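You operate a simulated robot arm through the tools that you are given. There is no shell and no other tool.

Carry out the task below with a simulated two-armed robot. There is one attempt and no reset: what you move stays moved.

TASK
On the head end of the long table, pour about 60 ml from the glass jug into the glass bowl, holding that steady with the other hand, and put the glass jug back.

It is judged by the outcome, as a careful person would: the job done as asked, and still so three seconds after it is handed in. It fails if anything else is knocked over, pushed out of place, dropped, spilled or broken.

THE ROBOT
Two 7-joint arms with two-finger parallel grippers on one trunk, on a base that drives. Base frame: it is fixed to the floor where the robot stands at the start and does not move with it; the origin is under the middle of the robot, x ahead of it, y to its left, z up. Lengths are in cm, angles in degrees, forces in N, time in s.
The left shoulder is at the start at [5, 16.8, 103.2], the right one opposite. With the tool pointing down near the work surface each hand reaches from about 22 to 66 cm from the robot's upright axis, wherever it stands, measured 20 degrees to its own side. Places, roughly: glass bowl [325, -100, 75]; glass jug [300, -100, 75]. Payload 1.57 kg a hand.
The tool frame of a hand sits at the grasp point between the pads (the TCP): z along the fingers, y along the line on which they close. The tips reach 3 cm beyond it. Largest opening 8 cm; finger width 1.7, thickness 1.2; the body of the gripper, 4 by 8.2 cm, starts 8 cm behind the TCP.
Orientation is told as [roll, pitch, yaw] about the base's x, y, z axes, in that order, counted from this pose: with the fingers straight down and closing along the base's y, the tool's x points along the base's -x, its y along +y and its z along -z.

THE INTERFACE
- The arms move only by the tool move_arm. It takes "left_increments", "right_increments" or both (then of equal length, played together; a hand with none holds still); each is a list of rows, each a list of 3 entries, a list of its own where there are three numbers: the turn, a rotation vector about the base's x, y, z in units of 8 degrees (1.0 is 8 degrees), then the shift along the base's x, y, z in units of 25 mm (1.0 is 25 mm), then the opening, from 0 (shut) to 1 (fully open). In form: [[[rx, ry, rz], [dx, dy, dz], hand], ...]. A call has 1 to 20 rows; each row shifts and turns the commanded pose from where the row before left it. A call with a number of a shift or a turn outside -1 to 1 is refused whole. Rows are played at 5 a second. More than 5 cm and 8.6 degrees between two rows, or a gripper value outside its range, and nothing of the call is played. Where a pose cannot be reached the arm comes as near as it can. A force on the tool above 40 N (or 10 N above the force at the start of the call, whichever is more), or a blocked arm, ends the call early, and 0.2 s more pass. The fingers move at their own pace (about 4.5 cm/s each) and stop on an object; they squeeze with about 30 N. The grip force told is the motor's: it shows also when the fingers shut on nothing. Time passes only in rows, and 0.2 s behind the last, so rows that do not move let the fingers close. It gives the time, the measured TCP pose, the force on the tool (base axes), the opening and the grip force at its end, in the units of the frame above (readings bear some noise), with the torque about the TCP (base axes, N m) and any sound that the robot's microphone picked up.
- Cameras (640 x 400 px; columns grow to the right, rows downward): "scene" is now at [12.77, -0.27, 124.4]; the picture's right is [-0.02, -1.00, 0.00], its down [-0.57, 0.01, -0.82] and it looks along [0.82, -0.02, -0.57] (base axes); focal length 250 px, centre (320, 200). "left" rides on the left gripper at [7.2, 0.7, -12.2] in its tool frame; the picture's right is [-0.09, 1.00, 0.00], its down [-0.84, -0.08, -0.54] and it looks along [-0.54, -0.05, 0.84] (tool axes); focal length 238 px, centre (320, 200). "right" rides on the right gripper at [7.2, -0.7, -12.2] in its tool frame; the picture's right is [0.09, 1.00, 0.00], its down [-0.84, 0.08, -0.54] and it looks along [-0.54, 0.05, 0.84] (tool axes); focal length 238 px, centre (320, 200). There is no depth. A picture from a camera that has moved, and an enlarged one, comes with that camera's place and axes in the base frame and with its lens.
- capture(camera): a new picture of that camera. No time passes.
- raise_lower(by): slides the trunk up (or, below 0, down) by that many cm; the arms and the scene camera ride with it, the base frame stays. It gives what a move gives, with no picture.
- base_move(legs): drives the robot by 1 to 6 legs, each [ahead, left, turn to the left] in cm, cm and degrees, along the robot's own axes; the way and the turn of a leg run together, so that a leg with both is an arc; at most 150 cm and 180 degrees a leg. The arms and the cameras ride along, it lands a little off, and it stops where it bumps. It gives what a move gives.
- turn_head(pan, tilt): turns the head with the scene camera to pan (to the left, within 80 degrees either way) and tilt (down, from -29 to 69), counted from straight ahead of the robot. It gives what a move gives.
- zoom(camera, box): a new picture of the part [left, top, right, bottom] of that camera's present view, enlarged. No time passes.
- job_done(): hands the job in; it is judged then, once.

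Places have to be worked out from the pictures, the camera data and where the tool is seen. Open the grippers and draw the arms clear of the work before you hand the job in, unless the task says otherwise.

The tools are called after "Emit:" as name(argument=value, ...) on one line, values as JSON. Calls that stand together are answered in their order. move_arm: Moves the arms, as the interface text tells. Its arguments: {"type":"object","properties":{"left_increments":{"type":"array"},"right_increments":{"type":"array"}},"required":[]} The other tools are called the same way: raise_lower (by) slides the trunk up or down; base_move (legs) drives the base; turn_head (pan, tilt) turns the head that bears the scene camera; capture (camera) takes a picture; zoom (camera, box) takes an enlarged picture of a part of a camera's view; job_done () hands the job in.

At the start:

```text
clock: 0.0
left_tool_pos: [50.39, 20.59, 97.03]
left_orientation: [0.0, 0.1, 0.1]
left_wrist_force: [0.5, -0.7, -0.3]
left_moment: [0.04, -0.01, 0.01]
left_gripper_width: 7.98
left_grasp_force: 0.0
right_tool_pos: [43.63, -18.62, 100.98]
right_orientation: [0.0, -0.1, -0.1]
right_wrist_force: [-0.2, 0.2, 0.6]
right_moment: [-0.02, -0.02, 0.0]
right_gripper_width: 8.0
right_grasp_force: 0.0
trunk travel left (down, up): [-20.0, 24.3]
robot x, y, heading: [0.43, -0.23, 0.0]
head pan, tilt: [-1.2, 34.6]
```

scene: 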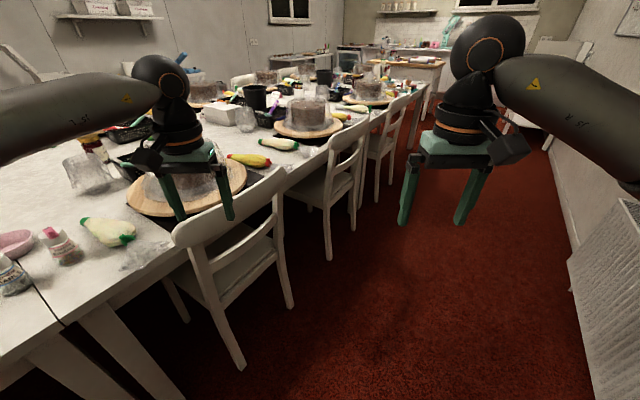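
right: 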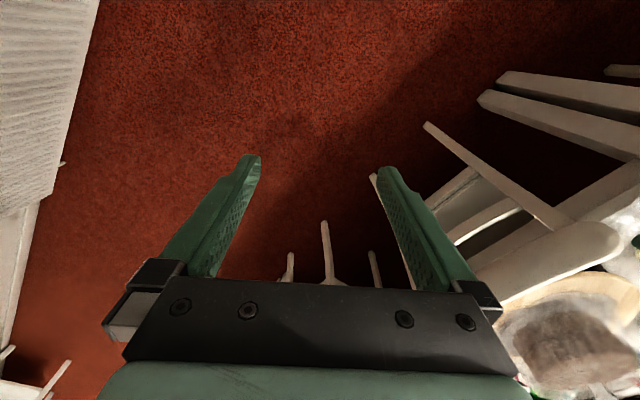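
left: 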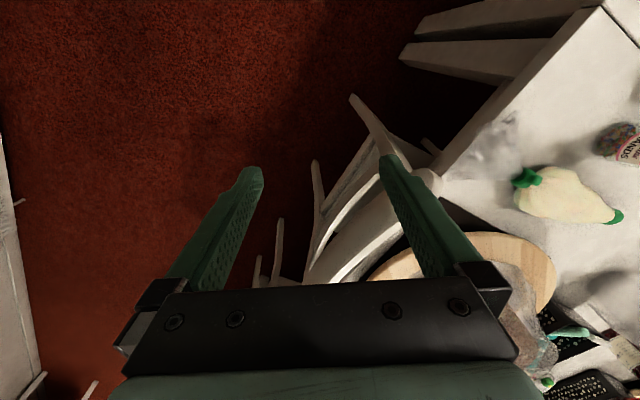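

The pictures show a long table to the left-front, with chairs along its side; the jug and bowl are about 3 m ahead. I first look toward them with the head.

Emit:
turn_head(pan=-18, tilt=12)

Emit:
capture(camera="scene")

```text
clock: 0.9
left_tool_pos: [50.39, 20.64, 97.21]
left_orientation: [0.0, 0.0, 0.1]
left_wrist_force: [-0.1, -0.1, -0.4]
left_moment: [-0.01, 0.01, 0.03]
left_gripper_width: 8.02
left_grasp_force: 0.0
right_tool_pos: [43.69, -18.56, 101.05]
right_orientation: [0.0, 0.0, -0.1]
right_wrist_force: [-0.2, -0.6, 0.8]
right_moment: [0.0, 0.02, 0.01]
right_gripper_width: 8.02
right_grasp_force: 0.0
trunk travel left (down, up): [-20.0, 24.3]
robot x, y, heading: [-0.26, 0.02, -0.0]
head pan, tilt: [-18.0, 12.0]
```

```text
taken
camera scene: at [12.81, -2.97, 128.02], right [-0.31, -0.95, 0.0], down [-0.2, 0.06, -0.98], along [0.93, -0.3, -0.21], focal length 250 px, centre (320, 200)
```

scene: 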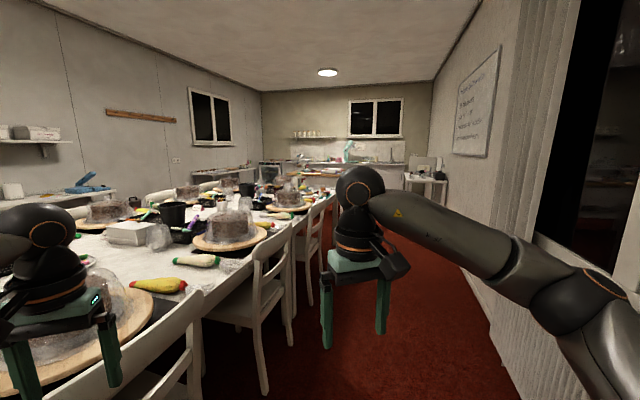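

The target direction falls near pixel (322,191), partly hidden by the right arm. I zoom in there.

Emit:
zoom(camera="scene", box=[220, 130, 460, 280])

Emit:
zoom(camera="scene", box=[240, 140, 360, 215])

```text
2.67 times, centred on (340, 205) of scene
camera zoom: at [12.81, -2.97, 128.02], right [-0.31, -0.95, 0.0], down [-0.2, 0.06, -0.98], along [0.93, -0.3, -0.21], focal length 665 px, centre (267, 187)
```

zoom: 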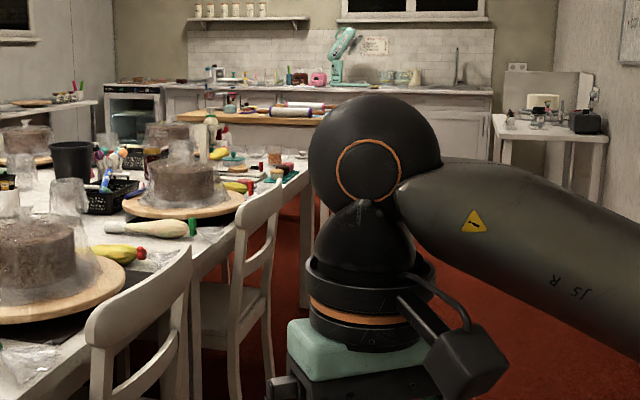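

```text
5.33 times, centred on (300, 178) of scene
camera zoom: at [12.81, -2.97, 128.02], right [-0.31, -0.95, 0.0], down [-0.2, 0.06, -0.98], along [0.93, -0.3, -0.21], focal length 1331 px, centre (427, 320)
```

zoom: 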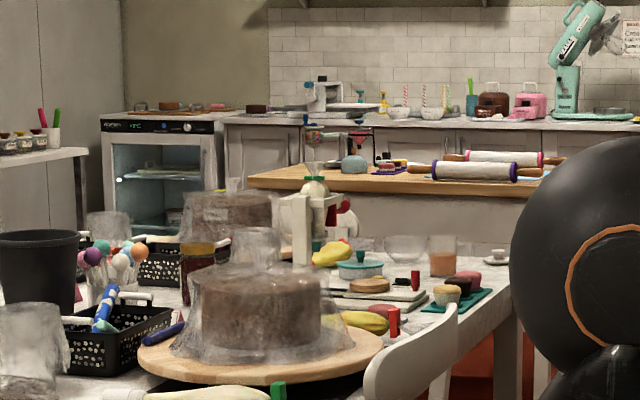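

The jug (with an orange liquid) and the bowl stand at the far right corner of the table. I estimate the aisle to run at about -35° heading with ~64 cm clear to each side, so I turn to that and look.

Emit:
base_move(legs=[[0, 0, -35]])

Emit:
turn_head(pan=0, tilt=25)

Emit:
capture(camera="scene")

```text
clock: 2.9
left_tool_pos: [53.06, -12.13, 97.12]
left_orientation: [0.0, 0.0, -35.1]
left_wrist_force: [-0.5, -0.2, 0.3]
left_moment: [-0.01, 0.0, 0.0]
left_gripper_width: 8.0
left_grasp_force: 0.0
right_tool_pos: [24.84, -40.34, 101.04]
right_orientation: [0.0, 0.0, -35.2]
right_wrist_force: [0.4, -0.2, 0.5]
right_moment: [0.01, 0.0, -0.02]
right_gripper_width: 8.01
right_grasp_force: 0.0
trunk travel left (down, up): [-20.0, 24.3]
robot x, y, heading: [-0.17, 0.28, -35.2]
head pan, tilt: [-18.0, 12.0]
```

```text
clock: 3.8
left_tool_pos: [52.97, -12.29, 97.06]
left_orientation: [0.1, -0.1, -35.2]
left_wrist_force: [0.2, -0.1, 0.0]
left_moment: [-0.02, -0.01, -0.01]
left_gripper_width: 7.99
left_grasp_force: 0.0
right_tool_pos: [24.85, -40.35, 101.06]
right_orientation: [0.0, 0.0, -35.3]
right_wrist_force: [-0.4, -0.1, -0.6]
right_moment: [-0.02, -0.01, -0.01]
right_gripper_width: 8.0
right_grasp_force: 0.1
trunk travel left (down, up): [-20.0, 24.3]
robot x, y, heading: [-0.13, 0.38, -35.0]
head pan, tilt: [0.0, 25.0]
```

```text
taken
camera scene: at [10.73, -7.71, 125.92], right [-0.58, -0.82, 0.0], down [-0.34, 0.24, -0.91], along [0.74, -0.52, -0.42], focal length 250 px, centre (320, 200)
```

scene: 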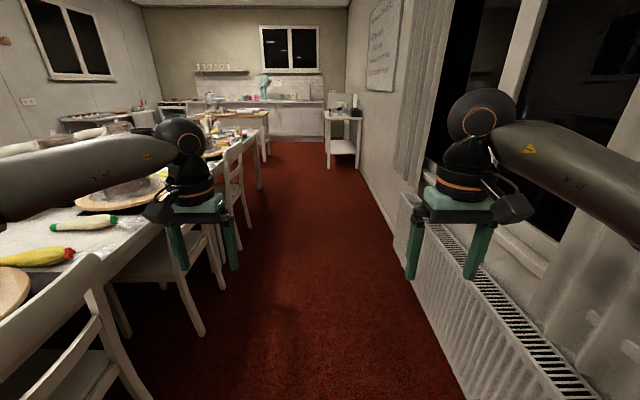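

The aisle is clear ahead. I zoom to the table's far end to refine its geometry.

Emit:
zoom(camera="scene", box=[180, 80, 380, 205])

Emit:
zoom(camera="scene", box=[190, 100, 290, 162])

```text
3.20 times, centred on (280, 142) of scene
camera zoom: at [10.73, -7.71, 125.92], right [-0.58, -0.82, 0.0], down [-0.34, 0.24, -0.91], along [0.74, -0.52, -0.42], focal length 798 px, centre (448, 384)
```

zoom: 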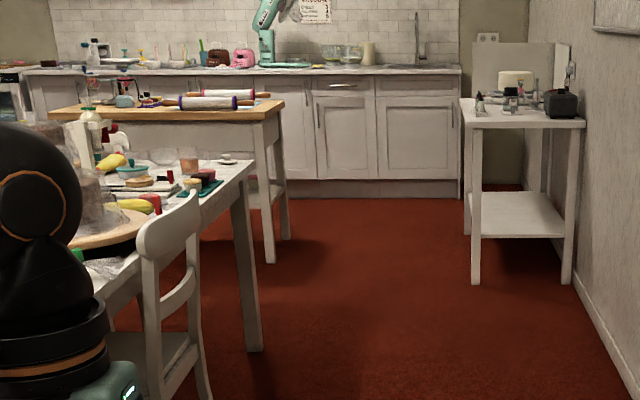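

```text
6.40 times, centred on (240, 131) of scene
camera zoom: at [10.73, -7.71, 125.92], right [-0.58, -0.82, 0.0], down [-0.34, 0.24, -0.91], along [0.74, -0.52, -0.42], focal length 1597 px, centre (832, 642)
```

zoom: 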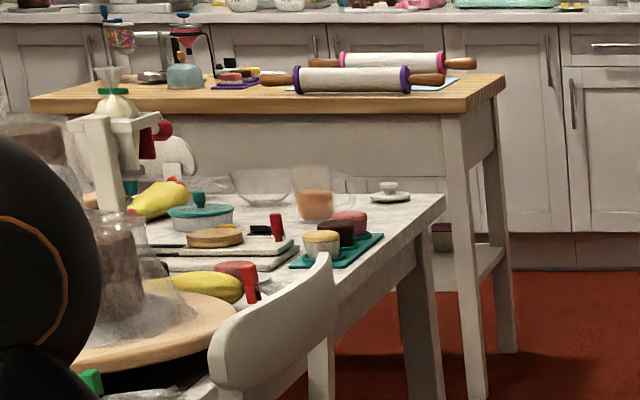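

Working from the picture, the table's right edge lies ~70 cm left of my path, its head edge ~315–320 cm ahead; the jug is ~20 cm in from that corner and the bowl nearer the head edge, with a ~1 m gap before the island. I'll draw the arms in, raise the trunk for safe travel, and then drive up the aisle.

Emit:
move_arm(left_increments=[[[0, 0, 0], [-0.767, 0.535, 0], 1], [[0, 0, 0], [-0.767, 0.535, 0], 1], [[0, 0, 0], [-0.767, 0.535, 0], 1], [[0, 0, 0], [-0.767, 0.535, 0], 1], [[0, 0, 0], [-0.767, 0.535, 0], 1], [[0, 0, 0], [-0.767, 0.535, 0], 1]], right_increments=[[[0, 0, 0], [-0.437, 0.306, 0], 1], [[0, 0, 0], [-0.437, 0.306, 0], 1], [[0, 0, 0], [-0.437, 0.306, 0], 1], [[0, 0, 0], [-0.437, 0.306, 0], 1], [[0, 0, 0], [-0.437, 0.306, 0], 1], [[0, 0, 0], [-0.437, 0.306, 0], 1]])

Emit:
raise_lower(by=18)

Emit:
base_move(legs=[[150, 0, 0]])

Emit:
turn_head(pan=25, tilt=30)

Emit:
capture(camera="scene")

```text
clock: 5.2
left_tool_pos: [41.4, -4.31, 97.09]
left_orientation: [0.0, 0.0, -35.1]
left_wrist_force: [-0.9, 0.8, 1.1]
left_moment: [-0.02, 0.0, 0.03]
left_gripper_width: 8.01
left_grasp_force: 0.0
right_tool_pos: [18.22, -35.68, 101.24]
right_orientation: [-0.2, 0.1, -35.4]
right_wrist_force: [0.7, 0.0, -0.1]
right_moment: [-0.02, 0.04, -0.02]
right_gripper_width: 7.98
right_grasp_force: 0.0
trunk travel left (down, up): [-20.0, 24.3]
robot x, y, heading: [0.19, -0.1, -35.0]
head pan, tilt: [0.0, 25.0]
```

```text
clock: 7.2
left_tool_pos: [41.44, -4.39, 115.06]
left_orientation: [0.0, 0.0, -35.2]
left_wrist_force: [-0.2, 0.3, -0.3]
left_moment: [0.0, -0.03, -0.01]
left_gripper_width: 8.01
left_grasp_force: 0.2
right_tool_pos: [18.32, -35.66, 119.13]
right_orientation: [0.0, 0.1, -35.3]
right_wrist_force: [-0.4, 0.0, 0.8]
right_moment: [-0.05, 0.0, 0.0]
right_gripper_width: 8.03
right_grasp_force: 0.0
trunk travel left (down, up): [-38.0, 6.3]
robot x, y, heading: [0.26, -0.35, -35.4]
head pan, tilt: [0.0, 25.0]
```

```text
clock: 14.5
left_tool_pos: [164.01, -88.37, 115.01]
left_orientation: [-0.1, 0.0, -34.1]
left_wrist_force: [-0.1, -0.2, 0.3]
left_moment: [-0.04, 0.0, 0.04]
left_gripper_width: 8.01
left_grasp_force: 0.1
right_tool_pos: [141.59, -120.35, 119.18]
right_orientation: [0.1, -0.1, -34.3]
right_wrist_force: [0.0, -0.4, 0.3]
right_moment: [0.01, 0.0, -0.01]
right_gripper_width: 8.01
right_grasp_force: 0.1
trunk travel left (down, up): [-38.0, 6.3]
robot x, y, heading: [122.6, -84.9, -34.0]
head pan, tilt: [0.0, 25.0]
```

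```text
clock: 15.4
left_tool_pos: [164.14, -88.49, 115.13]
left_orientation: [0.0, 0.0, -34.1]
left_wrist_force: [-0.1, 0.9, 0.2]
left_moment: [-0.02, -0.02, 0.05]
left_gripper_width: 8.01
left_grasp_force: 0.1
right_tool_pos: [141.62, -120.21, 119.25]
right_orientation: [0.1, 0.0, -34.3]
right_wrist_force: [0.4, -0.2, -0.2]
right_moment: [0.02, 0.01, 0.03]
right_gripper_width: 8.01
right_grasp_force: 0.1
trunk travel left (down, up): [-38.0, 6.3]
robot x, y, heading: [122.59, -84.96, -34.2]
head pan, tilt: [25.0, 30.0]
```

```text
taken
camera scene: at [134.78, -88.68, 143.12], right [-0.16, -0.99, 0.0], down [-0.49, 0.08, -0.87], along [0.85, -0.14, -0.5], focal length 250 px, centre (320, 200)
```

scene: 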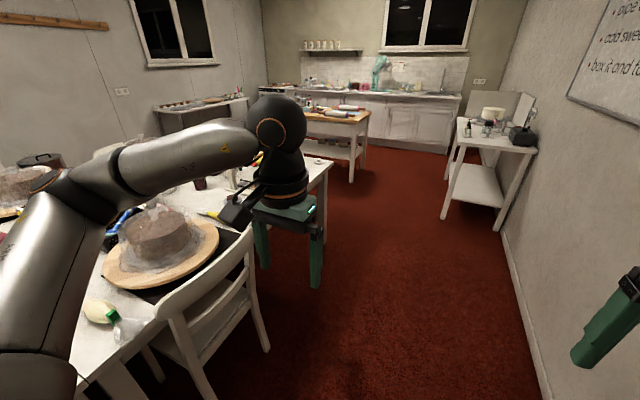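

The path is clear past the table corner (~[305,-124]). I drive on to just past the head end and turn to face back at the table.

Emit:
base_move(legs=[[150, 0, 0], [62, 0, 0], [0, 0, 90]])

Emit:
turn_head(pan=30, tilt=35)

Emit:
capture(camera="scene")

```text
clock: 29.5
left_tool_pos: [297.98, -157.47, 115.13]
left_orientation: [0.0, 0.0, 56.9]
left_wrist_force: [-0.7, -0.2, 0.7]
left_moment: [-0.02, -0.03, 0.01]
left_gripper_width: 8.01
left_grasp_force: 0.1
right_tool_pos: [330.11, -179.3, 119.19]
right_orientation: [0.1, 0.0, 56.9]
right_wrist_force: [-0.3, 0.4, -0.3]
right_moment: [0.02, -0.02, -0.02]
right_gripper_width: 8.02
right_grasp_force: 0.1
trunk travel left (down, up): [-38.0, 6.3]
robot x, y, heading: [295.07, -199.12, 56.7]
head pan, tilt: [25.0, 30.0]
```

```text
clock: 30.2
left_tool_pos: [297.82, -157.56, 115.17]
left_orientation: [0.0, 0.1, 57.0]
left_wrist_force: [0.6, 0.0, 0.2]
left_moment: [0.0, 0.01, 0.02]
left_gripper_width: 8.0
left_grasp_force: 0.0
right_tool_pos: [330.18, -179.21, 119.13]
right_orientation: [0.0, -0.1, 57.0]
right_wrist_force: [0.1, -0.1, -0.4]
right_moment: [0.02, -0.03, 0.02]
right_gripper_width: 8.0
right_grasp_force: 0.1
trunk travel left (down, up): [-38.0, 6.3]
robot x, y, heading: [295.59, -199.09, 57.0]
head pan, tilt: [30.0, 35.0]
```

```text
taken
camera scene: at [297.77, -186.95, 142.34], right [1.0, -0.05, 0.0], down [-0.03, -0.57, -0.82], along [0.04, 0.82, -0.57], focal length 250 px, centre (320, 200)
```

scene: 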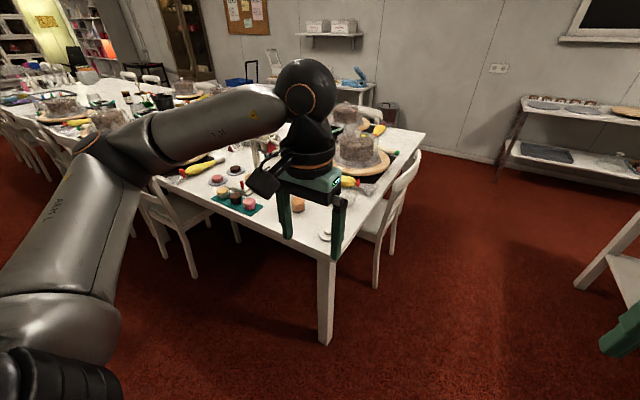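

I now see a chair at the middle of the head end, plus the corner at about [305.5,-125]. I zoom in on the corner area, then look with the arm out of the way.

Emit:
zoom(camera="scene", box=[180, 120, 440, 300])

Emit:
capture(camera="left")

Emit:
capture(camera="right")

```text
2.22 times, centred on (310, 210) of scene
camera zoom: at [297.77, -186.95, 142.34], right [1.0, -0.05, 0.0], down [-0.03, -0.57, -0.82], along [0.04, 0.82, -0.57], focal length 554 px, centre (342, 178)
```

zoom: 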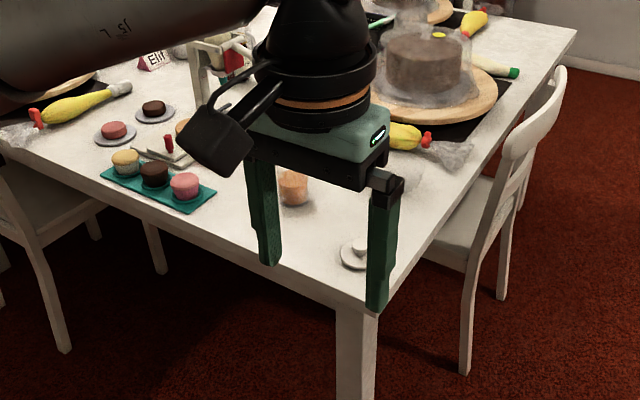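

```text
taken
camera left: at [293.3, -163.15, 127.33], right [-0.79, 0.62, 0.0], down [0.52, 0.66, 0.54], along [0.34, 0.43, -0.84], focal length 238 px, centre (320, 200)
```

left: 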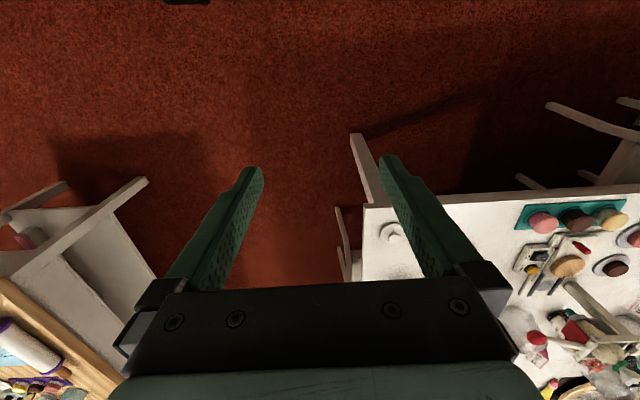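

```text
taken
camera right: at [326.88, -185.8, 131.38], right [-0.88, 0.47, 0.0], down [0.39, 0.74, 0.54], along [0.25, 0.48, -0.84], focal length 238 px, centre (320, 200)
```

right: 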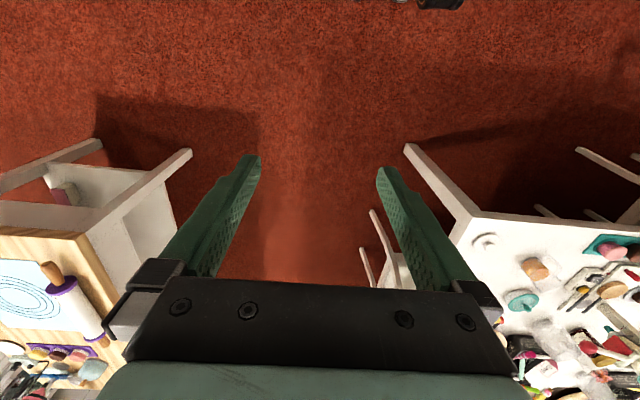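

The peach-coloured liquid (jug) shows at about [293,-97] and a small cup with saucer near the corner at [304,-114]. I turn to face +y and close up part of the way, then look again.

Emit:
base_move(legs=[[0, 0, 33], [30, -12, 0]])

Emit:
turn_head(pan=0, tilt=45)

Emit:
capture(camera="scene")

```text
clock: 33.9
left_tool_pos: [286.95, -132.63, 115.06]
left_orientation: [0.0, 0.0, 90.0]
left_wrist_force: [0.1, -0.1, 0.4]
left_moment: [-0.01, -0.01, -0.01]
left_gripper_width: 8.01
left_grasp_force: 0.0
right_tool_pos: [325.96, -133.57, 119.16]
right_orientation: [0.0, 0.0, 89.8]
right_wrist_force: [0.6, 0.3, 0.6]
right_moment: [-0.01, 0.01, 0.02]
right_gripper_width: 7.98
right_grasp_force: 0.1
trunk travel left (down, up): [-38.0, 6.3]
robot x, y, heading: [307.45, -169.27, 89.8]
head pan, tilt: [30.0, 35.0]
```

```text
clock: 34.9
left_tool_pos: [286.94, -132.72, 115.22]
left_orientation: [0.0, 0.0, 90.0]
left_wrist_force: [-0.7, 0.2, 0.7]
left_moment: [0.01, 0.01, 0.0]
left_gripper_width: 8.02
left_grasp_force: 0.1
right_tool_pos: [325.97, -133.48, 119.24]
right_orientation: [0.0, 0.0, 89.7]
right_wrist_force: [0.0, 0.6, -0.7]
right_moment: [-0.02, 0.03, -0.04]
right_gripper_width: 8.01
right_grasp_force: 0.1
trunk travel left (down, up): [-38.0, 6.3]
robot x, y, heading: [307.43, -169.1, 90.0]
head pan, tilt: [0.0, 45.0]
```

```text
taken
camera scene: at [307.21, -156.99, 140.86], right [1.0, 0.0, 0.0], down [0.0, -0.71, -0.71], along [0.0, 0.71, -0.71], focal length 250 px, centre (320, 200)
```

scene: 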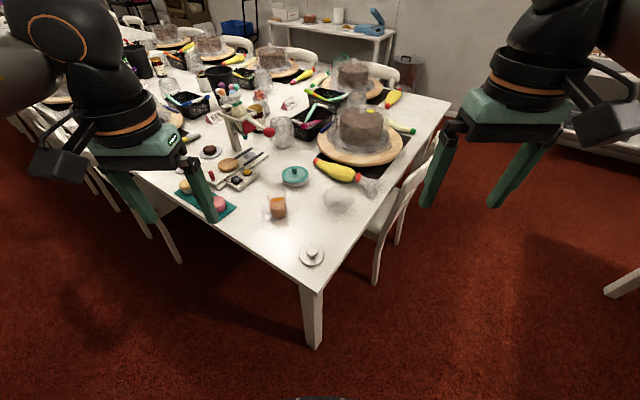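

Now a clear view: jug at (278,207), bowl at about (335,200), cup with saucer near the corner. I zoom in on them.

Emit:
zoom(camera="scene", box=[250, 160, 380, 241])

Emit:
zoom(camera="scene", box=[180, 140, 440, 300])

```text
4.92 times, centred on (315, 200) of scene
camera zoom: at [307.21, -156.99, 140.86], right [1.0, 0.0, 0.0], down [0.0, -0.71, -0.71], along [0.0, 0.71, -0.71], focal length 1228 px, centre (345, 198)
```

zoom: 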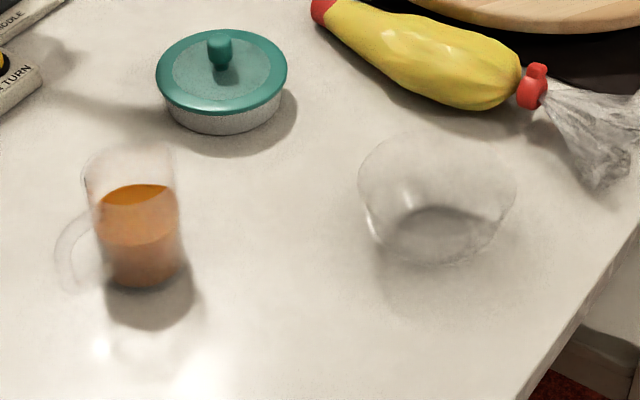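

```text
2.46 times, centred on (310, 220) of scene
camera zoom: at [307.21, -156.99, 140.86], right [1.0, 0.0, 0.0], down [0.0, -0.71, -0.71], along [0.0, 0.71, -0.71], focal length 614 px, centre (345, 151)
```

zoom: 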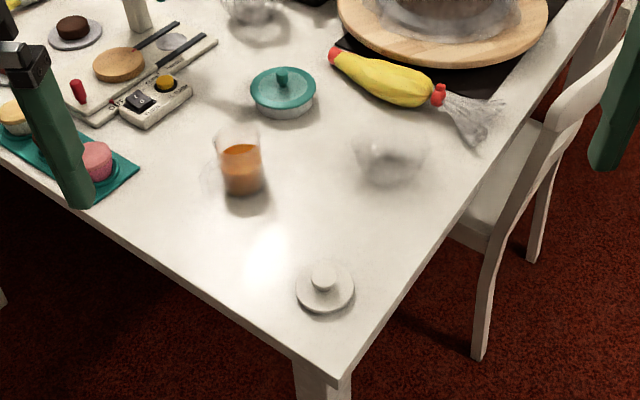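

The jug (~6 cm wide, ~10 cm tall, handle toward -x, spout side toward the bowl) is at about [293,-98.5]; the bowl (~11 cm rim) at about [313.7,-95.6]. I look down to see my own base's extent before closing in.

Emit:
turn_head(pan=0, tilt=69)

Emit:
capture(camera="scene")

```text
clock: 35.8
left_tool_pos: [286.94, -132.66, 115.16]
left_orientation: [-0.1, 0.0, 89.9]
left_wrist_force: [-0.5, 0.5, 0.4]
left_moment: [0.04, 0.0, 0.04]
left_gripper_width: 8.01
left_grasp_force: 0.1
right_tool_pos: [325.95, -133.64, 119.26]
right_orientation: [0.0, 0.0, 89.8]
right_wrist_force: [-0.4, 0.8, 0.9]
right_moment: [0.0, -0.02, 0.0]
right_gripper_width: 8.02
right_grasp_force: 0.2
trunk travel left (down, up): [-38.0, 6.3]
robot x, y, heading: [307.03, -168.87, 90.0]
head pan, tilt: [0.0, 68.8]
```

```text
taken
camera scene: at [307.21, -159.53, 137.97], right [1.0, 0.0, 0.0], down [0.0, -0.93, -0.36], along [0.0, 0.36, -0.93], focal length 250 px, centre (320, 200)
```

scene: 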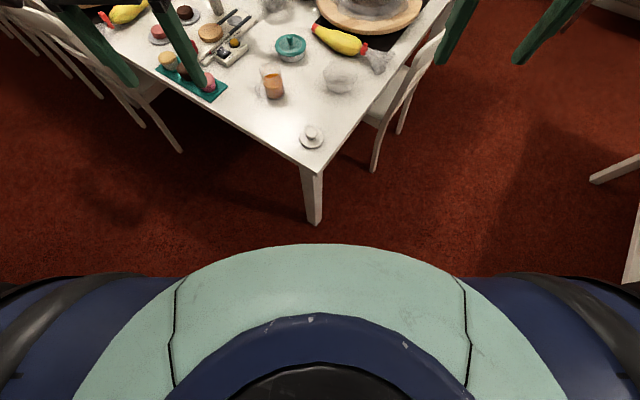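

The head camera can't see my base, so I tilt the left hand back to see how far the base extends forward before approaching the table corner.

Emit:
move_arm(left_increments=[[[-1, 0, 0], [0, 0, 0], 1], [[-1, 0, 0], [0, 0, 0], 1], [[-1, 0, 0], [0, 0, 0], 1], [[-1, 0, 0], [0, 0, 0], 1], [[-1, 0, 0], [0, 0, 0], 1]])

Emit:
capture(camera="left")

```text
clock: 37.0
left_tool_pos: [286.82, -132.62, 115.14]
left_orientation: [-0.1, 39.9, 89.9]
left_wrist_force: [-0.1, 0.2, -0.3]
left_moment: [-0.02, -0.02, 0.02]
left_gripper_width: 8.0
left_grasp_force: 0.1
right_tool_pos: [325.99, -133.48, 119.19]
right_orientation: [0.2, 0.0, 89.9]
right_wrist_force: [-0.3, -0.4, -0.1]
right_moment: [0.01, -0.02, 0.0]
right_gripper_width: 7.98
right_grasp_force: 0.0
trunk travel left (down, up): [-38.0, 6.3]
robot x, y, heading: [306.83, -169.09, 89.9]
head pan, tilt: [0.0, 68.8]
```

```text
taken
camera left: at [286.14, -130.3, 129.2], right [-1.0, 0.07, -0.06], down [0.08, 0.99, -0.12], along [0.05, -0.13, -0.99], focal length 238 px, centre (320, 200)
```

left: 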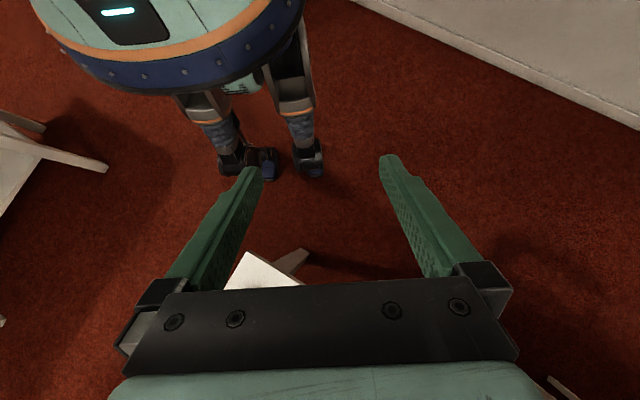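

My base turns out to be slim (feet ~10 cm ahead, torso ~16 cm at z≈95), so I can come close to the corner. I set the hand straight again and move to about [300,-149] with heading 80°.

Emit:
move_arm(left_increments=[[[1, 0, 0], [0, 0, 0], 1], [[1, 0, 0], [0, 0, 0], 1], [[1, 0, 0], [0, 0, 0], 1], [[1, 0, 0], [0, 0, 0], 1], [[1, 0, 0], [0, 0, 0], 1]])

Emit:
base_move(legs=[[0, 0, -10], [10, 10, 0], [8.5, 0, 0]])

Emit:
turn_head(pan=0, tilt=55)

Emit:
capture(camera="scene")

```text
clock: 38.1
left_tool_pos: [286.87, -132.8, 115.23]
left_orientation: [0.0, -0.2, 89.9]
left_wrist_force: [0.5, 0.1, -0.5]
left_moment: [0.0, 0.0, 0.02]
left_gripper_width: 8.01
left_grasp_force: 0.1
right_tool_pos: [325.95, -133.56, 119.34]
right_orientation: [0.0, 0.1, 89.8]
right_wrist_force: [0.0, 0.4, 0.1]
right_moment: [0.02, 0.02, 0.02]
right_gripper_width: 8.0
right_grasp_force: 0.0
trunk travel left (down, up): [-38.0, 6.3]
robot x, y, heading: [307.03, -169.56, 89.8]
head pan, tilt: [0.0, 68.8]
```

```text
clock: 41.2
left_tool_pos: [287.34, -110.52, 115.13]
left_orientation: [0.1, -0.1, 79.6]
left_wrist_force: [-0.1, -0.1, 0.2]
left_moment: [0.0, -0.02, -0.01]
left_gripper_width: 8.0
left_grasp_force: 0.0
right_tool_pos: [325.48, -118.21, 119.33]
right_orientation: [0.0, 0.1, 79.5]
right_wrist_force: [-0.6, -0.6, -0.3]
right_moment: [0.05, -0.02, -0.02]
right_gripper_width: 8.0
right_grasp_force: 0.0
trunk travel left (down, up): [-38.0, 6.3]
robot x, y, heading: [300.84, -149.64, 79.5]
head pan, tilt: [0.0, 68.8]
stopped in leg 3: the robot was blocked; the commanded pose is now the measured one
```

```text
clock: 42.0
left_tool_pos: [287.23, -110.33, 115.28]
left_orientation: [0.0, 0.0, 79.5]
left_wrist_force: [-0.2, 0.1, 0.4]
left_moment: [0.01, -0.02, 0.02]
left_gripper_width: 8.04
left_grasp_force: 0.0
right_tool_pos: [325.53, -118.11, 119.27]
right_orientation: [0.0, 0.0, 79.4]
right_wrist_force: [0.3, -0.4, 0.2]
right_moment: [0.0, 0.01, -0.02]
right_gripper_width: 8.01
right_grasp_force: 0.0
trunk travel left (down, up): [-38.0, 6.3]
robot x, y, heading: [300.72, -149.61, 79.4]
head pan, tilt: [0.0, 55.0]
```

```text
taken
camera scene: at [302.7, -138.8, 139.51], right [0.98, -0.18, 0.0], down [-0.15, -0.81, -0.57], along [0.1, 0.56, -0.82], focal length 250 px, centre (320, 200)
```

scene: 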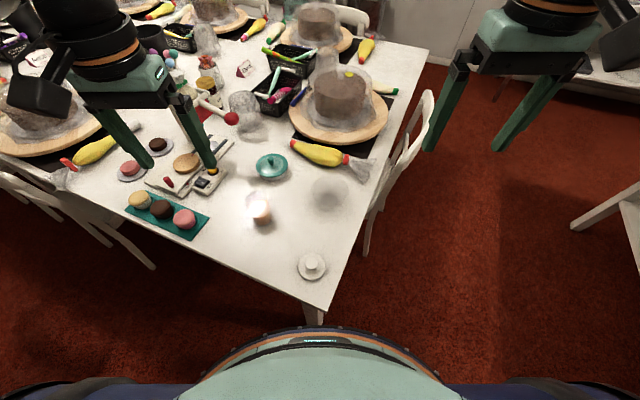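

The drive was blocked right at the end, about 24 cm from the table corner. I back off 2 cm and check that nothing moved.

Emit:
base_move(legs=[[-2, 0, 0]])

Emit:
capture(camera="scene")

Emit:
zoom(camera="scene", box=[220, 140, 400, 310])

Emit:
zoom(camera="scene", box=[230, 165, 310, 235])

Emit:
zoom(camera="scene", box=[290, 155, 370, 225])

```text
clock: 42.7
left_tool_pos: [286.94, -112.36, 115.07]
left_orientation: [0.0, 0.0, 79.6]
left_wrist_force: [-0.8, -0.5, 0.7]
left_moment: [0.05, -0.04, 0.0]
left_gripper_width: 8.0
left_grasp_force: 0.1
right_tool_pos: [325.23, -120.18, 119.21]
right_orientation: [0.0, 0.0, 79.3]
right_wrist_force: [0.4, -1.1, -0.3]
right_moment: [0.05, 0.0, 0.01]
right_gripper_width: 7.98
right_grasp_force: 0.0
trunk travel left (down, up): [-38.0, 6.3]
robot x, y, heading: [300.68, -151.81, 79.6]
head pan, tilt: [0.0, 55.0]
```

```text
taken
camera scene: at [302.32, -140.84, 139.52], right [0.98, -0.18, 0.0], down [-0.15, -0.8, -0.57], along [0.1, 0.56, -0.82], focal length 250 px, centre (320, 200)
```

scene: 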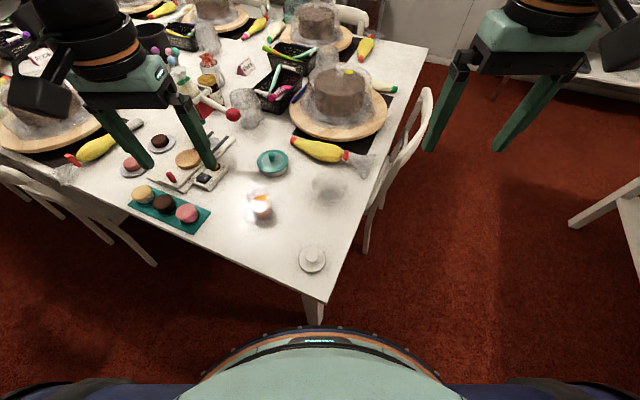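

```text
2.35 times, centred on (310, 225) of scene
camera zoom: at [302.32, -140.84, 139.52], right [0.98, -0.18, 0.0], down [-0.15, -0.8, -0.57], along [0.1, 0.56, -0.82], focal length 587 px, centre (344, 141)
```

zoom: 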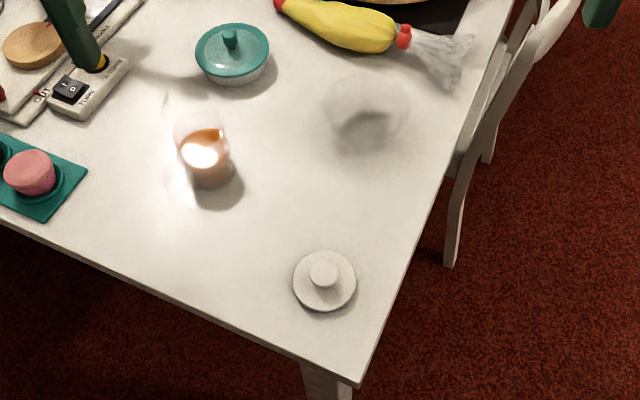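

```text
5.71 times, centred on (270, 200) of scene
camera zoom: at [302.32, -140.84, 139.52], right [0.98, -0.18, 0.0], down [-0.15, -0.8, -0.57], along [0.1, 0.56, -0.82], focal length 1426 px, centre (606, 200)
```

zoom: 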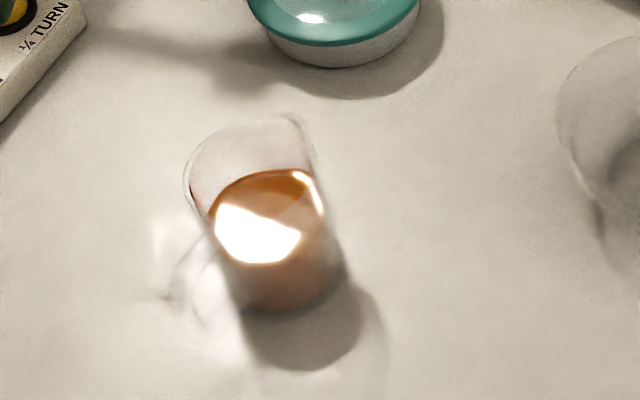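

```text
5.71 times, centred on (330, 190) of scene
camera zoom: at [302.32, -140.84, 139.52], right [0.98, -0.18, 0.0], down [-0.15, -0.8, -0.57], along [0.1, 0.56, -0.82], focal length 1426 px, centre (263, 257)
```

zoom: 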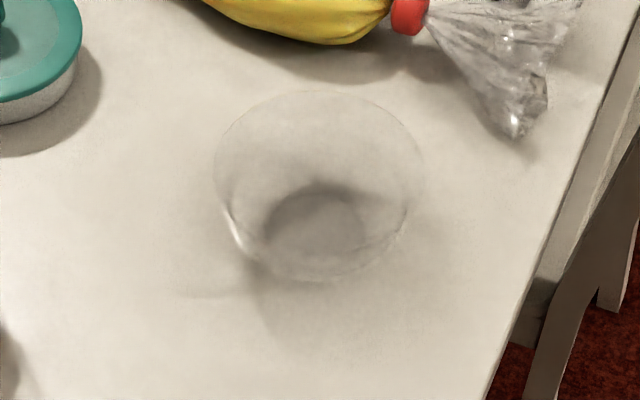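

Nothing seems moved: jug axis ≈[293.1,-98.5], rim z≈85, handle toward ~215°, spout toward ~40–55°; bowl centre ≈[313.6,-95.6], rim ≈11 cm at z≈81. I shift the base a bit to the right so both hands reach well, then look with the left hand's camera.

Emit:
base_move(legs=[[-0.5, -6, 0], [0, 0, 4]])

Emit:
capture(camera="left")

Emit:
capture(camera="right")

```text
clock: 44.4
left_tool_pos: [289.86, -114.93, 115.22]
left_orientation: [0.1, 0.0, 83.7]
left_wrist_force: [0.1, 0.3, -0.1]
left_moment: [0.02, 0.03, 0.01]
left_gripper_width: 7.98
left_grasp_force: 0.0
right_tool_pos: [328.5, -120.17, 119.18]
right_orientation: [0.0, 0.1, 83.4]
right_wrist_force: [-0.7, 0.8, 0.9]
right_moment: [0.0, -0.01, -0.01]
right_gripper_width: 7.98
right_grasp_force: 0.0
trunk travel left (down, up): [-38.0, 6.3]
robot x, y, heading: [305.55, -153.1, 83.4]
head pan, tilt: [0.0, 55.0]
```

```text
taken
camera left: at [288.3, -121.97, 127.32], right [-0.98, 0.2, 0.0], down [0.17, 0.82, 0.54], along [0.11, 0.53, -0.84], focal length 238 px, centre (320, 200)
```

left: 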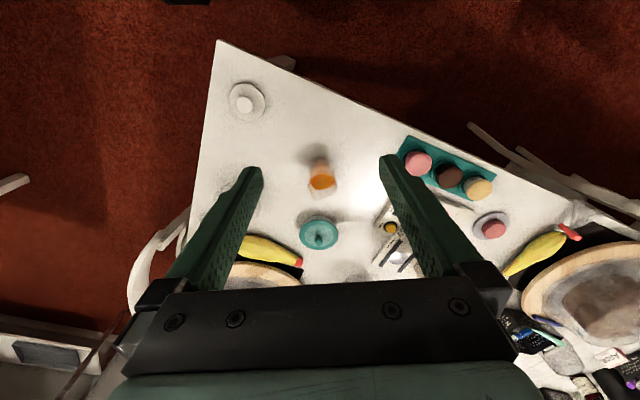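

```text
taken
camera right: at [328.45, -127.25, 131.35], right [-1.0, 0.02, 0.0], down [0.02, 0.84, 0.54], along [0.01, 0.54, -0.84], focal length 238 px, centre (320, 200)
```

right: 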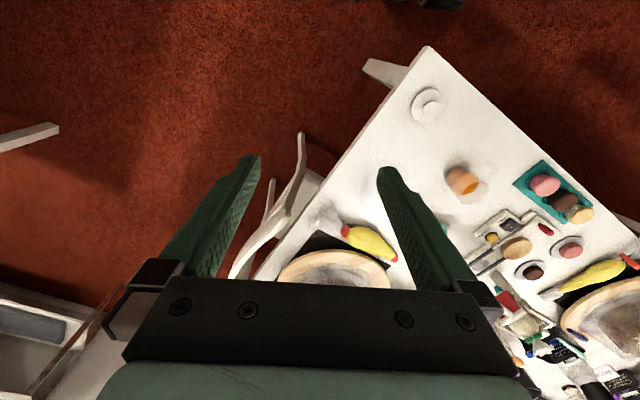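

I zoom the wrist cameras on the jug and bowl for a second line of sight.

Emit:
zoom(camera="left", box=[270, 120, 370, 220])

Emit:
zoom(camera="right", box=[330, 130, 500, 240])

Emit:
zoom(camera="scene", box=[210, 130, 380, 240])

```text
4.00 times, centred on (320, 170) of left
camera zoom: at [288.3, -121.97, 127.32], right [-0.98, 0.2, 0.0], down [0.17, 0.82, 0.54], along [0.11, 0.53, -0.84], focal length 953 px, centre (320, 320)
```

zoom: 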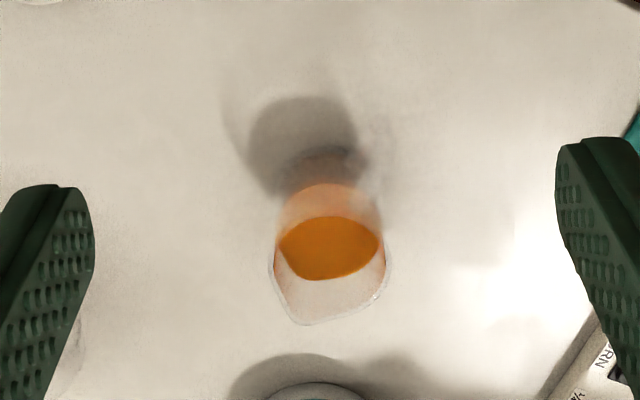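

```text
3.64 times, centred on (415, 185) of right
camera zoom: at [328.45, -127.25, 131.35], right [-1.0, 0.02, 0.0], down [0.02, 0.84, 0.54], along [0.01, 0.54, -0.84], focal length 867 px, centre (-26, 254)
```

zoom: 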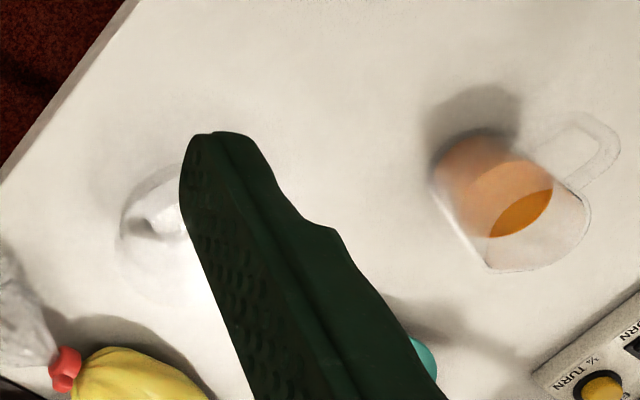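

```text
3.64 times, centred on (295, 185) of scene
camera zoom: at [307.22, -142.19, 139.51], right [0.99, -0.11, 0.0], down [-0.09, -0.81, -0.57], along [0.06, 0.57, -0.82], focal length 907 px, centre (411, 254)
```

zoom: 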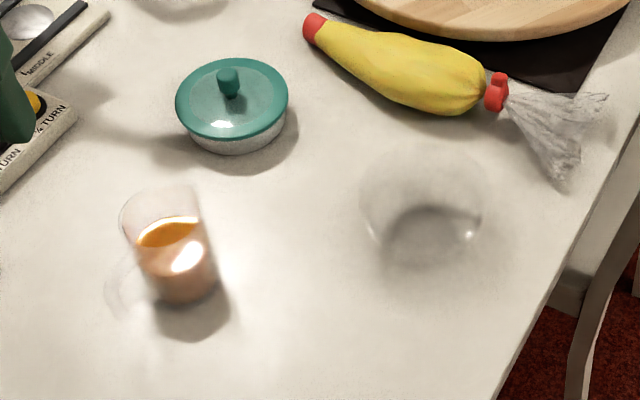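

Sightlines agree: jug axis ≈[292.8,-98.5], handle at ~215–220°, so I'll grasp with the left hand coming from the handle side (approach ≈40°, fingers pitched ~40° below horizontal), fingers straddling the handle. I lower the trunk and bring the left hand into that orientation well clear of the jug.

Emit:
raise_lower(by=-13)

Emit:
move_arm(left_increments=[[[0, 0, -0.91], [-0.25, 0.2, 0], 1], [[0, 0, -0.91], [-0.25, 0.2, 0], 1], [[0, 0, -0.91], [-0.25, 0.2, 0], 1], [[0, 0, -0.91], [-0.25, 0.2, 0], 1], [[0, 0, -0.91], [-0.25, 0.2, 0], 1], [[0, 0, -0.91], [-0.25, 0.2, 0], 1], [[0.574, -0.684, 0], [-0.25, 0.15, -0.2], 1], [[0.574, -0.684, 0], [-0.25, 0.15, -0.2], 1], [[0.574, -0.684, 0], [-0.25, 0.15, -0.2], 1], [[0.574, -0.684, 0], [-0.25, 0.15, -0.2], 1], [[0.574, -0.684, 0], [-0.25, 0.15, -0.2], 1], [[0.574, -0.684, 0], [-0.25, 0.15, -0.2], 1], [[0.574, -0.684, 0], [-0.25, 0.15, -0.2], 1]])

Emit:
capture(camera="scene")

Emit:
capture(camera="left")

```text
clock: 46.0
left_tool_pos: [289.92, -114.82, 102.07]
left_orientation: [0.0, 0.0, 83.6]
left_wrist_force: [0.5, 0.0, 0.0]
left_moment: [0.0, 0.0, -0.02]
left_gripper_width: 8.0
left_grasp_force: 0.0
right_tool_pos: [328.61, -120.02, 106.26]
right_orientation: [-0.1, -0.1, 83.4]
right_wrist_force: [0.3, 0.2, -0.5]
right_moment: [0.0, -0.01, 0.01]
right_gripper_width: 8.03
right_grasp_force: 0.0
trunk travel left (down, up): [-25.0, 19.3]
robot x, y, heading: [306.12, -153.19, 83.4]
head pan, tilt: [0.0, 55.0]
```

```text
clock: 48.8
left_tool_pos: [283.76, -113.91, 102.61]
left_orientation: [-3.4, -27.5, 38.7]
left_wrist_force: [-1.2, -0.3, 1.0]
left_moment: [0.02, -0.01, 0.02]
left_gripper_width: 8.05
left_grasp_force: 0.0
left hand out of reach, approached as far as the arm can: row 10, 11, 12, 13
right_tool_pos: [328.46, -120.06, 106.23]
right_orientation: [0.0, 0.0, 83.5]
right_wrist_force: [0.2, -0.2, 0.3]
right_moment: [0.0, -0.01, 0.04]
right_gripper_width: 8.01
right_grasp_force: 0.0
trunk travel left (down, up): [-25.0, 19.3]
robot x, y, heading: [305.82, -153.66, 83.3]
head pan, tilt: [0.0, 55.0]
```

```text
taken
camera scene: at [307.2, -142.23, 126.52], right [0.99, -0.11, 0.0], down [-0.09, -0.81, -0.57], along [0.07, 0.57, -0.82], focal length 250 px, centre (320, 200)
```

scene: 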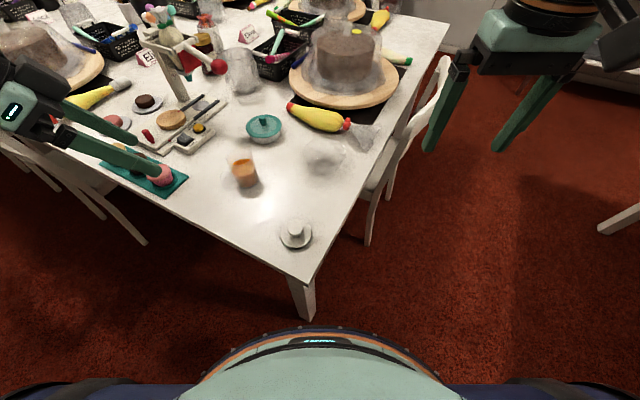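

```text
taken
camera left: at [273.46, -120.25, 110.13], right [-0.54, 0.84, -0.01], down [0.41, 0.27, 0.87], along [0.74, 0.46, -0.49], focal length 238 px, centre (320, 200)
```

left: 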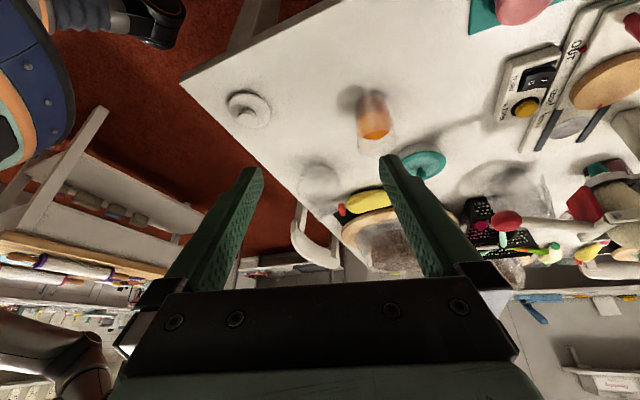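

The pitched pose was out of reach this close to the shoulder (pitch only reached -27°). I shift the hand forward (still high above the jug) to see whether the orientation is attainable nearer the jug.

Emit:
move_arm(left_increments=[[[0, 0, 0], [0.5, 0.6, 0], 1], [[0, 0, 0], [0.5, 0.6, 0], 1], [[0, 0, 0], [0.5, 0.6, 0], 1], [[0, 0, 0], [0, 0, 0], 1]])

```text
clock: 49.8
left_tool_pos: [287.57, -109.25, 102.76]
left_orientation: [-3.5, -27.4, 38.7]
left_wrist_force: [0.2, 0.3, -0.1]
left_moment: [-0.01, -0.01, -0.02]
left_gripper_width: 7.98
left_grasp_force: 0.1
right_tool_pos: [328.52, -119.88, 106.19]
right_orientation: [0.0, 0.0, 83.5]
right_wrist_force: [-0.5, -1.4, -0.4]
right_moment: [0.0, -0.02, 0.0]
right_gripper_width: 8.0
right_grasp_force: 0.0
trunk travel left (down, up): [-25.0, 19.3]
robot x, y, heading: [306.0, -153.15, 83.7]
head pan, tilt: [0.0, 55.0]
```

The commanded pose followed the measured one; I try pitching further from here while advancing slightly.

Emit:
move_arm(left_increments=[[[0.574, -0.684, 0], [0.15, 0.2, -0.3], 1], [[0.574, -0.684, 0], [0.15, 0.2, -0.3], 1], [[0.574, -0.684, 0], [0.15, 0.2, -0.3], 1], [[0, 0, 0], [0, 0, 0], 1]])

```text
clock: 50.8
left_tool_pos: [287.45, -110.4, 102.88]
left_orientation: [-3.6, -34.6, 39.1]
left_wrist_force: [0.3, -0.3, 0.1]
left_moment: [-0.03, -0.01, 0.0]
left_gripper_width: 8.03
left_grasp_force: 0.0
left hand out of reach, approached as far as the arm can: row 1, 2, 3
right_tool_pos: [328.35, -120.01, 106.17]
right_orientation: [0.0, 0.0, 83.4]
right_wrist_force: [0.1, 0.4, 0.7]
right_moment: [0.01, 0.0, 0.01]
right_gripper_width: 8.02
right_grasp_force: 0.2
trunk travel left (down, up): [-25.0, 19.3]
robot x, y, heading: [305.74, -153.45, 83.6]
head pan, tilt: [0.0, 55.0]
```

The strongly pitched pose isn't reachable there. A better option: twist the left wrist so its camera ends up on top and reach from the left with the hand nearly level; I test that twist with the tool vertical, at a safe height.

Emit:
move_arm(left_increments=[[[-0.475, 0.728, 0], [0, 0, 0], 1], [[-0.475, 0.728, 0], [0, 0, 0], 1], [[-0.475, 0.728, 0], [0, 0, 0], 1], [[-0.475, 0.728, 0], [0, 0, 0], 1], [[-0.475, 0.728, 0], [0, 0, 0], 1], [[0, 0, 1], [0, 0, 0], 1], [[0, 0, 1], [0, 0, 0], 1], [[0, 0, 1], [0, 0, 0], 1], [[0, 0, 1], [0, 0, 0], 1], [[0, 0, 1], [0, 0, 0], 1], [[0, 0, 1], [0, 0, 0], 1], [[0, 0, 1], [0, 0, 0], 1], [[0, 0, 1], [0, 0, 0], 1], [[0, 0, 1], [0, 0, 0], 1], [[0, 0, 1], [0, 0, 0], 1], [[0, 0, 1], [0, 0, 0], 1], [[0, 0, 1], [0, 0, 0], 1], [[0, 0, 1], [0, 0, 0], 1], [[0, 0, 1], [0, 0, 0], 1], [[0, 0, 1], [0, 0, 0], 1]])

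```text
clock: 55.0
left_tool_pos: [287.43, -110.36, 102.9]
left_orientation: [-0.2, 0.1, 158.3]
left_wrist_force: [0.4, 0.5, -0.1]
left_moment: [-0.01, -0.01, -0.02]
left_gripper_width: 8.01
left_grasp_force: 0.1
right_tool_pos: [328.46, -119.98, 106.18]
right_orientation: [0.1, 0.1, 83.4]
right_wrist_force: [-0.9, 1.0, -0.6]
right_moment: [-0.01, 0.01, 0.04]
right_gripper_width: 8.0
right_grasp_force: 0.1
trunk travel left (down, up): [-25.0, 19.3]
robot x, y, heading: [306.06, -153.13, 83.5]
head pan, tilt: [0.0, 55.0]
```

The twist works. I complete it to yaw ≈202° and lean the hand so the fingers point toward 22°, about 20° below level, at a safe pregrasp place left of the jug.

Emit:
move_arm(left_increments=[[[0, 0, 0.91], [-0.293, 0.293, -0.19], 1], [[0, 0, 0.91], [-0.293, 0.293, -0.19], 1], [[0, 0, 0.91], [-0.293, 0.293, -0.19], 1], [[0, 0, 0.91], [-0.293, 0.293, -0.19], 1], [[0, 0, 0.91], [-0.293, 0.293, -0.19], 1], [[0, 0, 0.91], [-0.293, 0.293, -0.19], 1], [[0.364, -0.901, 0], [-0.133, 0.102, -0.15], 1], [[0.364, -0.901, 0], [-0.133, 0.102, -0.15], 1], [[0.364, -0.901, 0], [-0.133, 0.102, -0.15], 1], [[0.364, -0.901, 0], [-0.133, 0.102, -0.15], 1], [[0.364, -0.901, 0], [-0.133, 0.102, -0.15], 1], [[0.364, -0.901, 0], [-0.133, 0.102, -0.15], 1], [[0.364, -0.901, 0], [-0.133, 0.102, -0.15], 1], [[0.364, -0.901, 0], [-0.133, 0.102, -0.15], 1], [[0.364, -0.901, 0], [-0.133, 0.102, -0.15], 1]])

Emit:
capture(camera="scene")

Emit:
capture(camera="left")

```text
clock: 58.2
left_tool_pos: [280.28, -103.69, 96.41]
left_orientation: [-1.1, 70.1, -158.9]
left_wrist_force: [0.3, 0.7, 0.0]
left_moment: [-0.01, -0.02, 0.01]
left_gripper_width: 8.0
left_grasp_force: 0.1
right_tool_pos: [328.64, -119.95, 106.12]
right_orientation: [0.0, 0.1, 83.3]
right_wrist_force: [-0.2, -0.1, 0.2]
right_moment: [-0.01, -0.03, 0.02]
right_gripper_width: 7.98
right_grasp_force: 0.0
trunk travel left (down, up): [-25.0, 19.3]
robot x, y, heading: [305.83, -152.68, 83.6]
head pan, tilt: [0.0, 55.0]
```

```text
taken
camera scene: at [307.23, -142.19, 126.52], right [0.99, -0.11, 0.0], down [-0.09, -0.81, -0.57], along [0.06, 0.57, -0.82], focal length 250 px, centre (320, 200)
```

scene: 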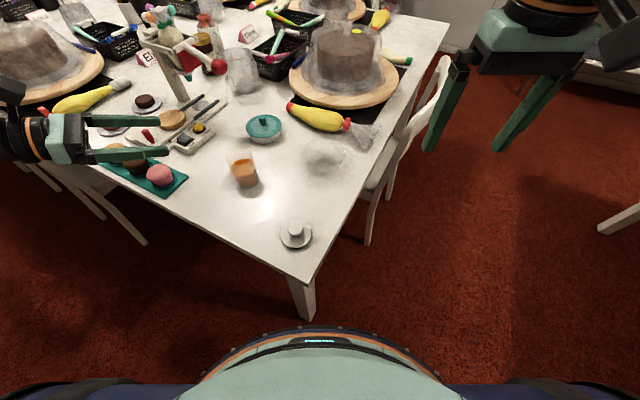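

```text
taken
camera left: at [271.99, -107.89, 107.38], right [0.35, -0.93, -0.09], down [-0.77, -0.22, -0.6], along [0.54, 0.28, -0.79], focal length 238 px, centre (320, 200)
```

left: 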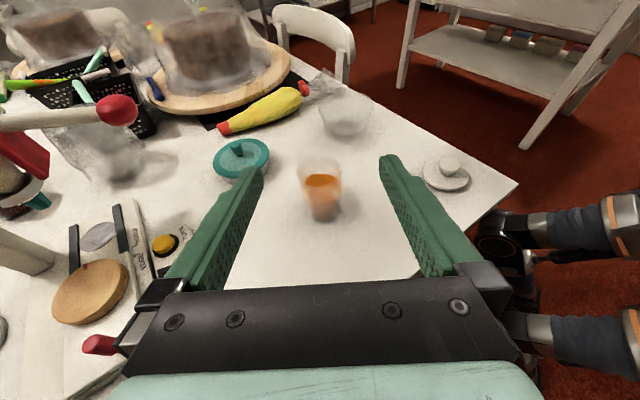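

Excellent: this orientation is fully reached, with the camera on top and the jug lined up between the fingers. I zoom in to fix the jug's and handle's places.

Emit:
zoom(camera="left", box=[270, 130, 370, 240])

Emit:
zoom(camera="scene", box=[200, 120, 360, 220])

```text
3.64 times, centred on (320, 185) of left
camera zoom: at [271.99, -107.89, 107.38], right [0.35, -0.93, -0.09], down [-0.77, -0.22, -0.6], along [0.54, 0.28, -0.79], focal length 867 px, centre (320, 254)
```

zoom: 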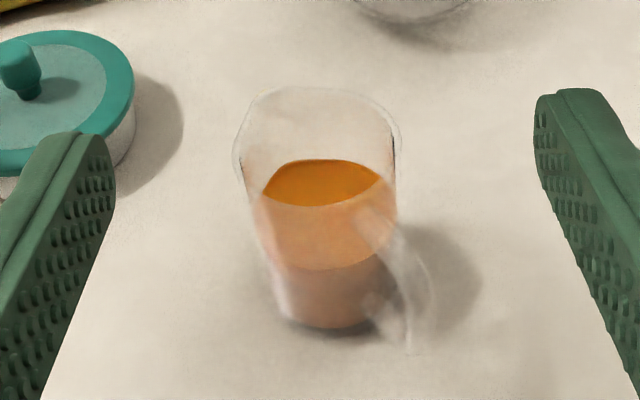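

```text
4.00 times, centred on (280, 170) of scene
camera zoom: at [307.23, -142.19, 126.52], right [0.99, -0.11, 0.0], down [-0.09, -0.81, -0.57], along [0.06, 0.57, -0.82], focal length 998 px, centre (480, 320)
```

zoom: 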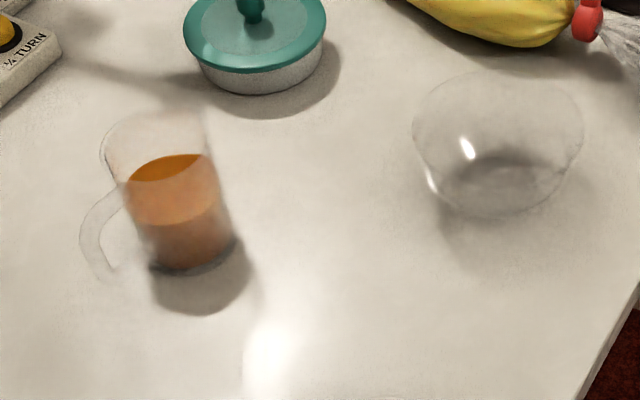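

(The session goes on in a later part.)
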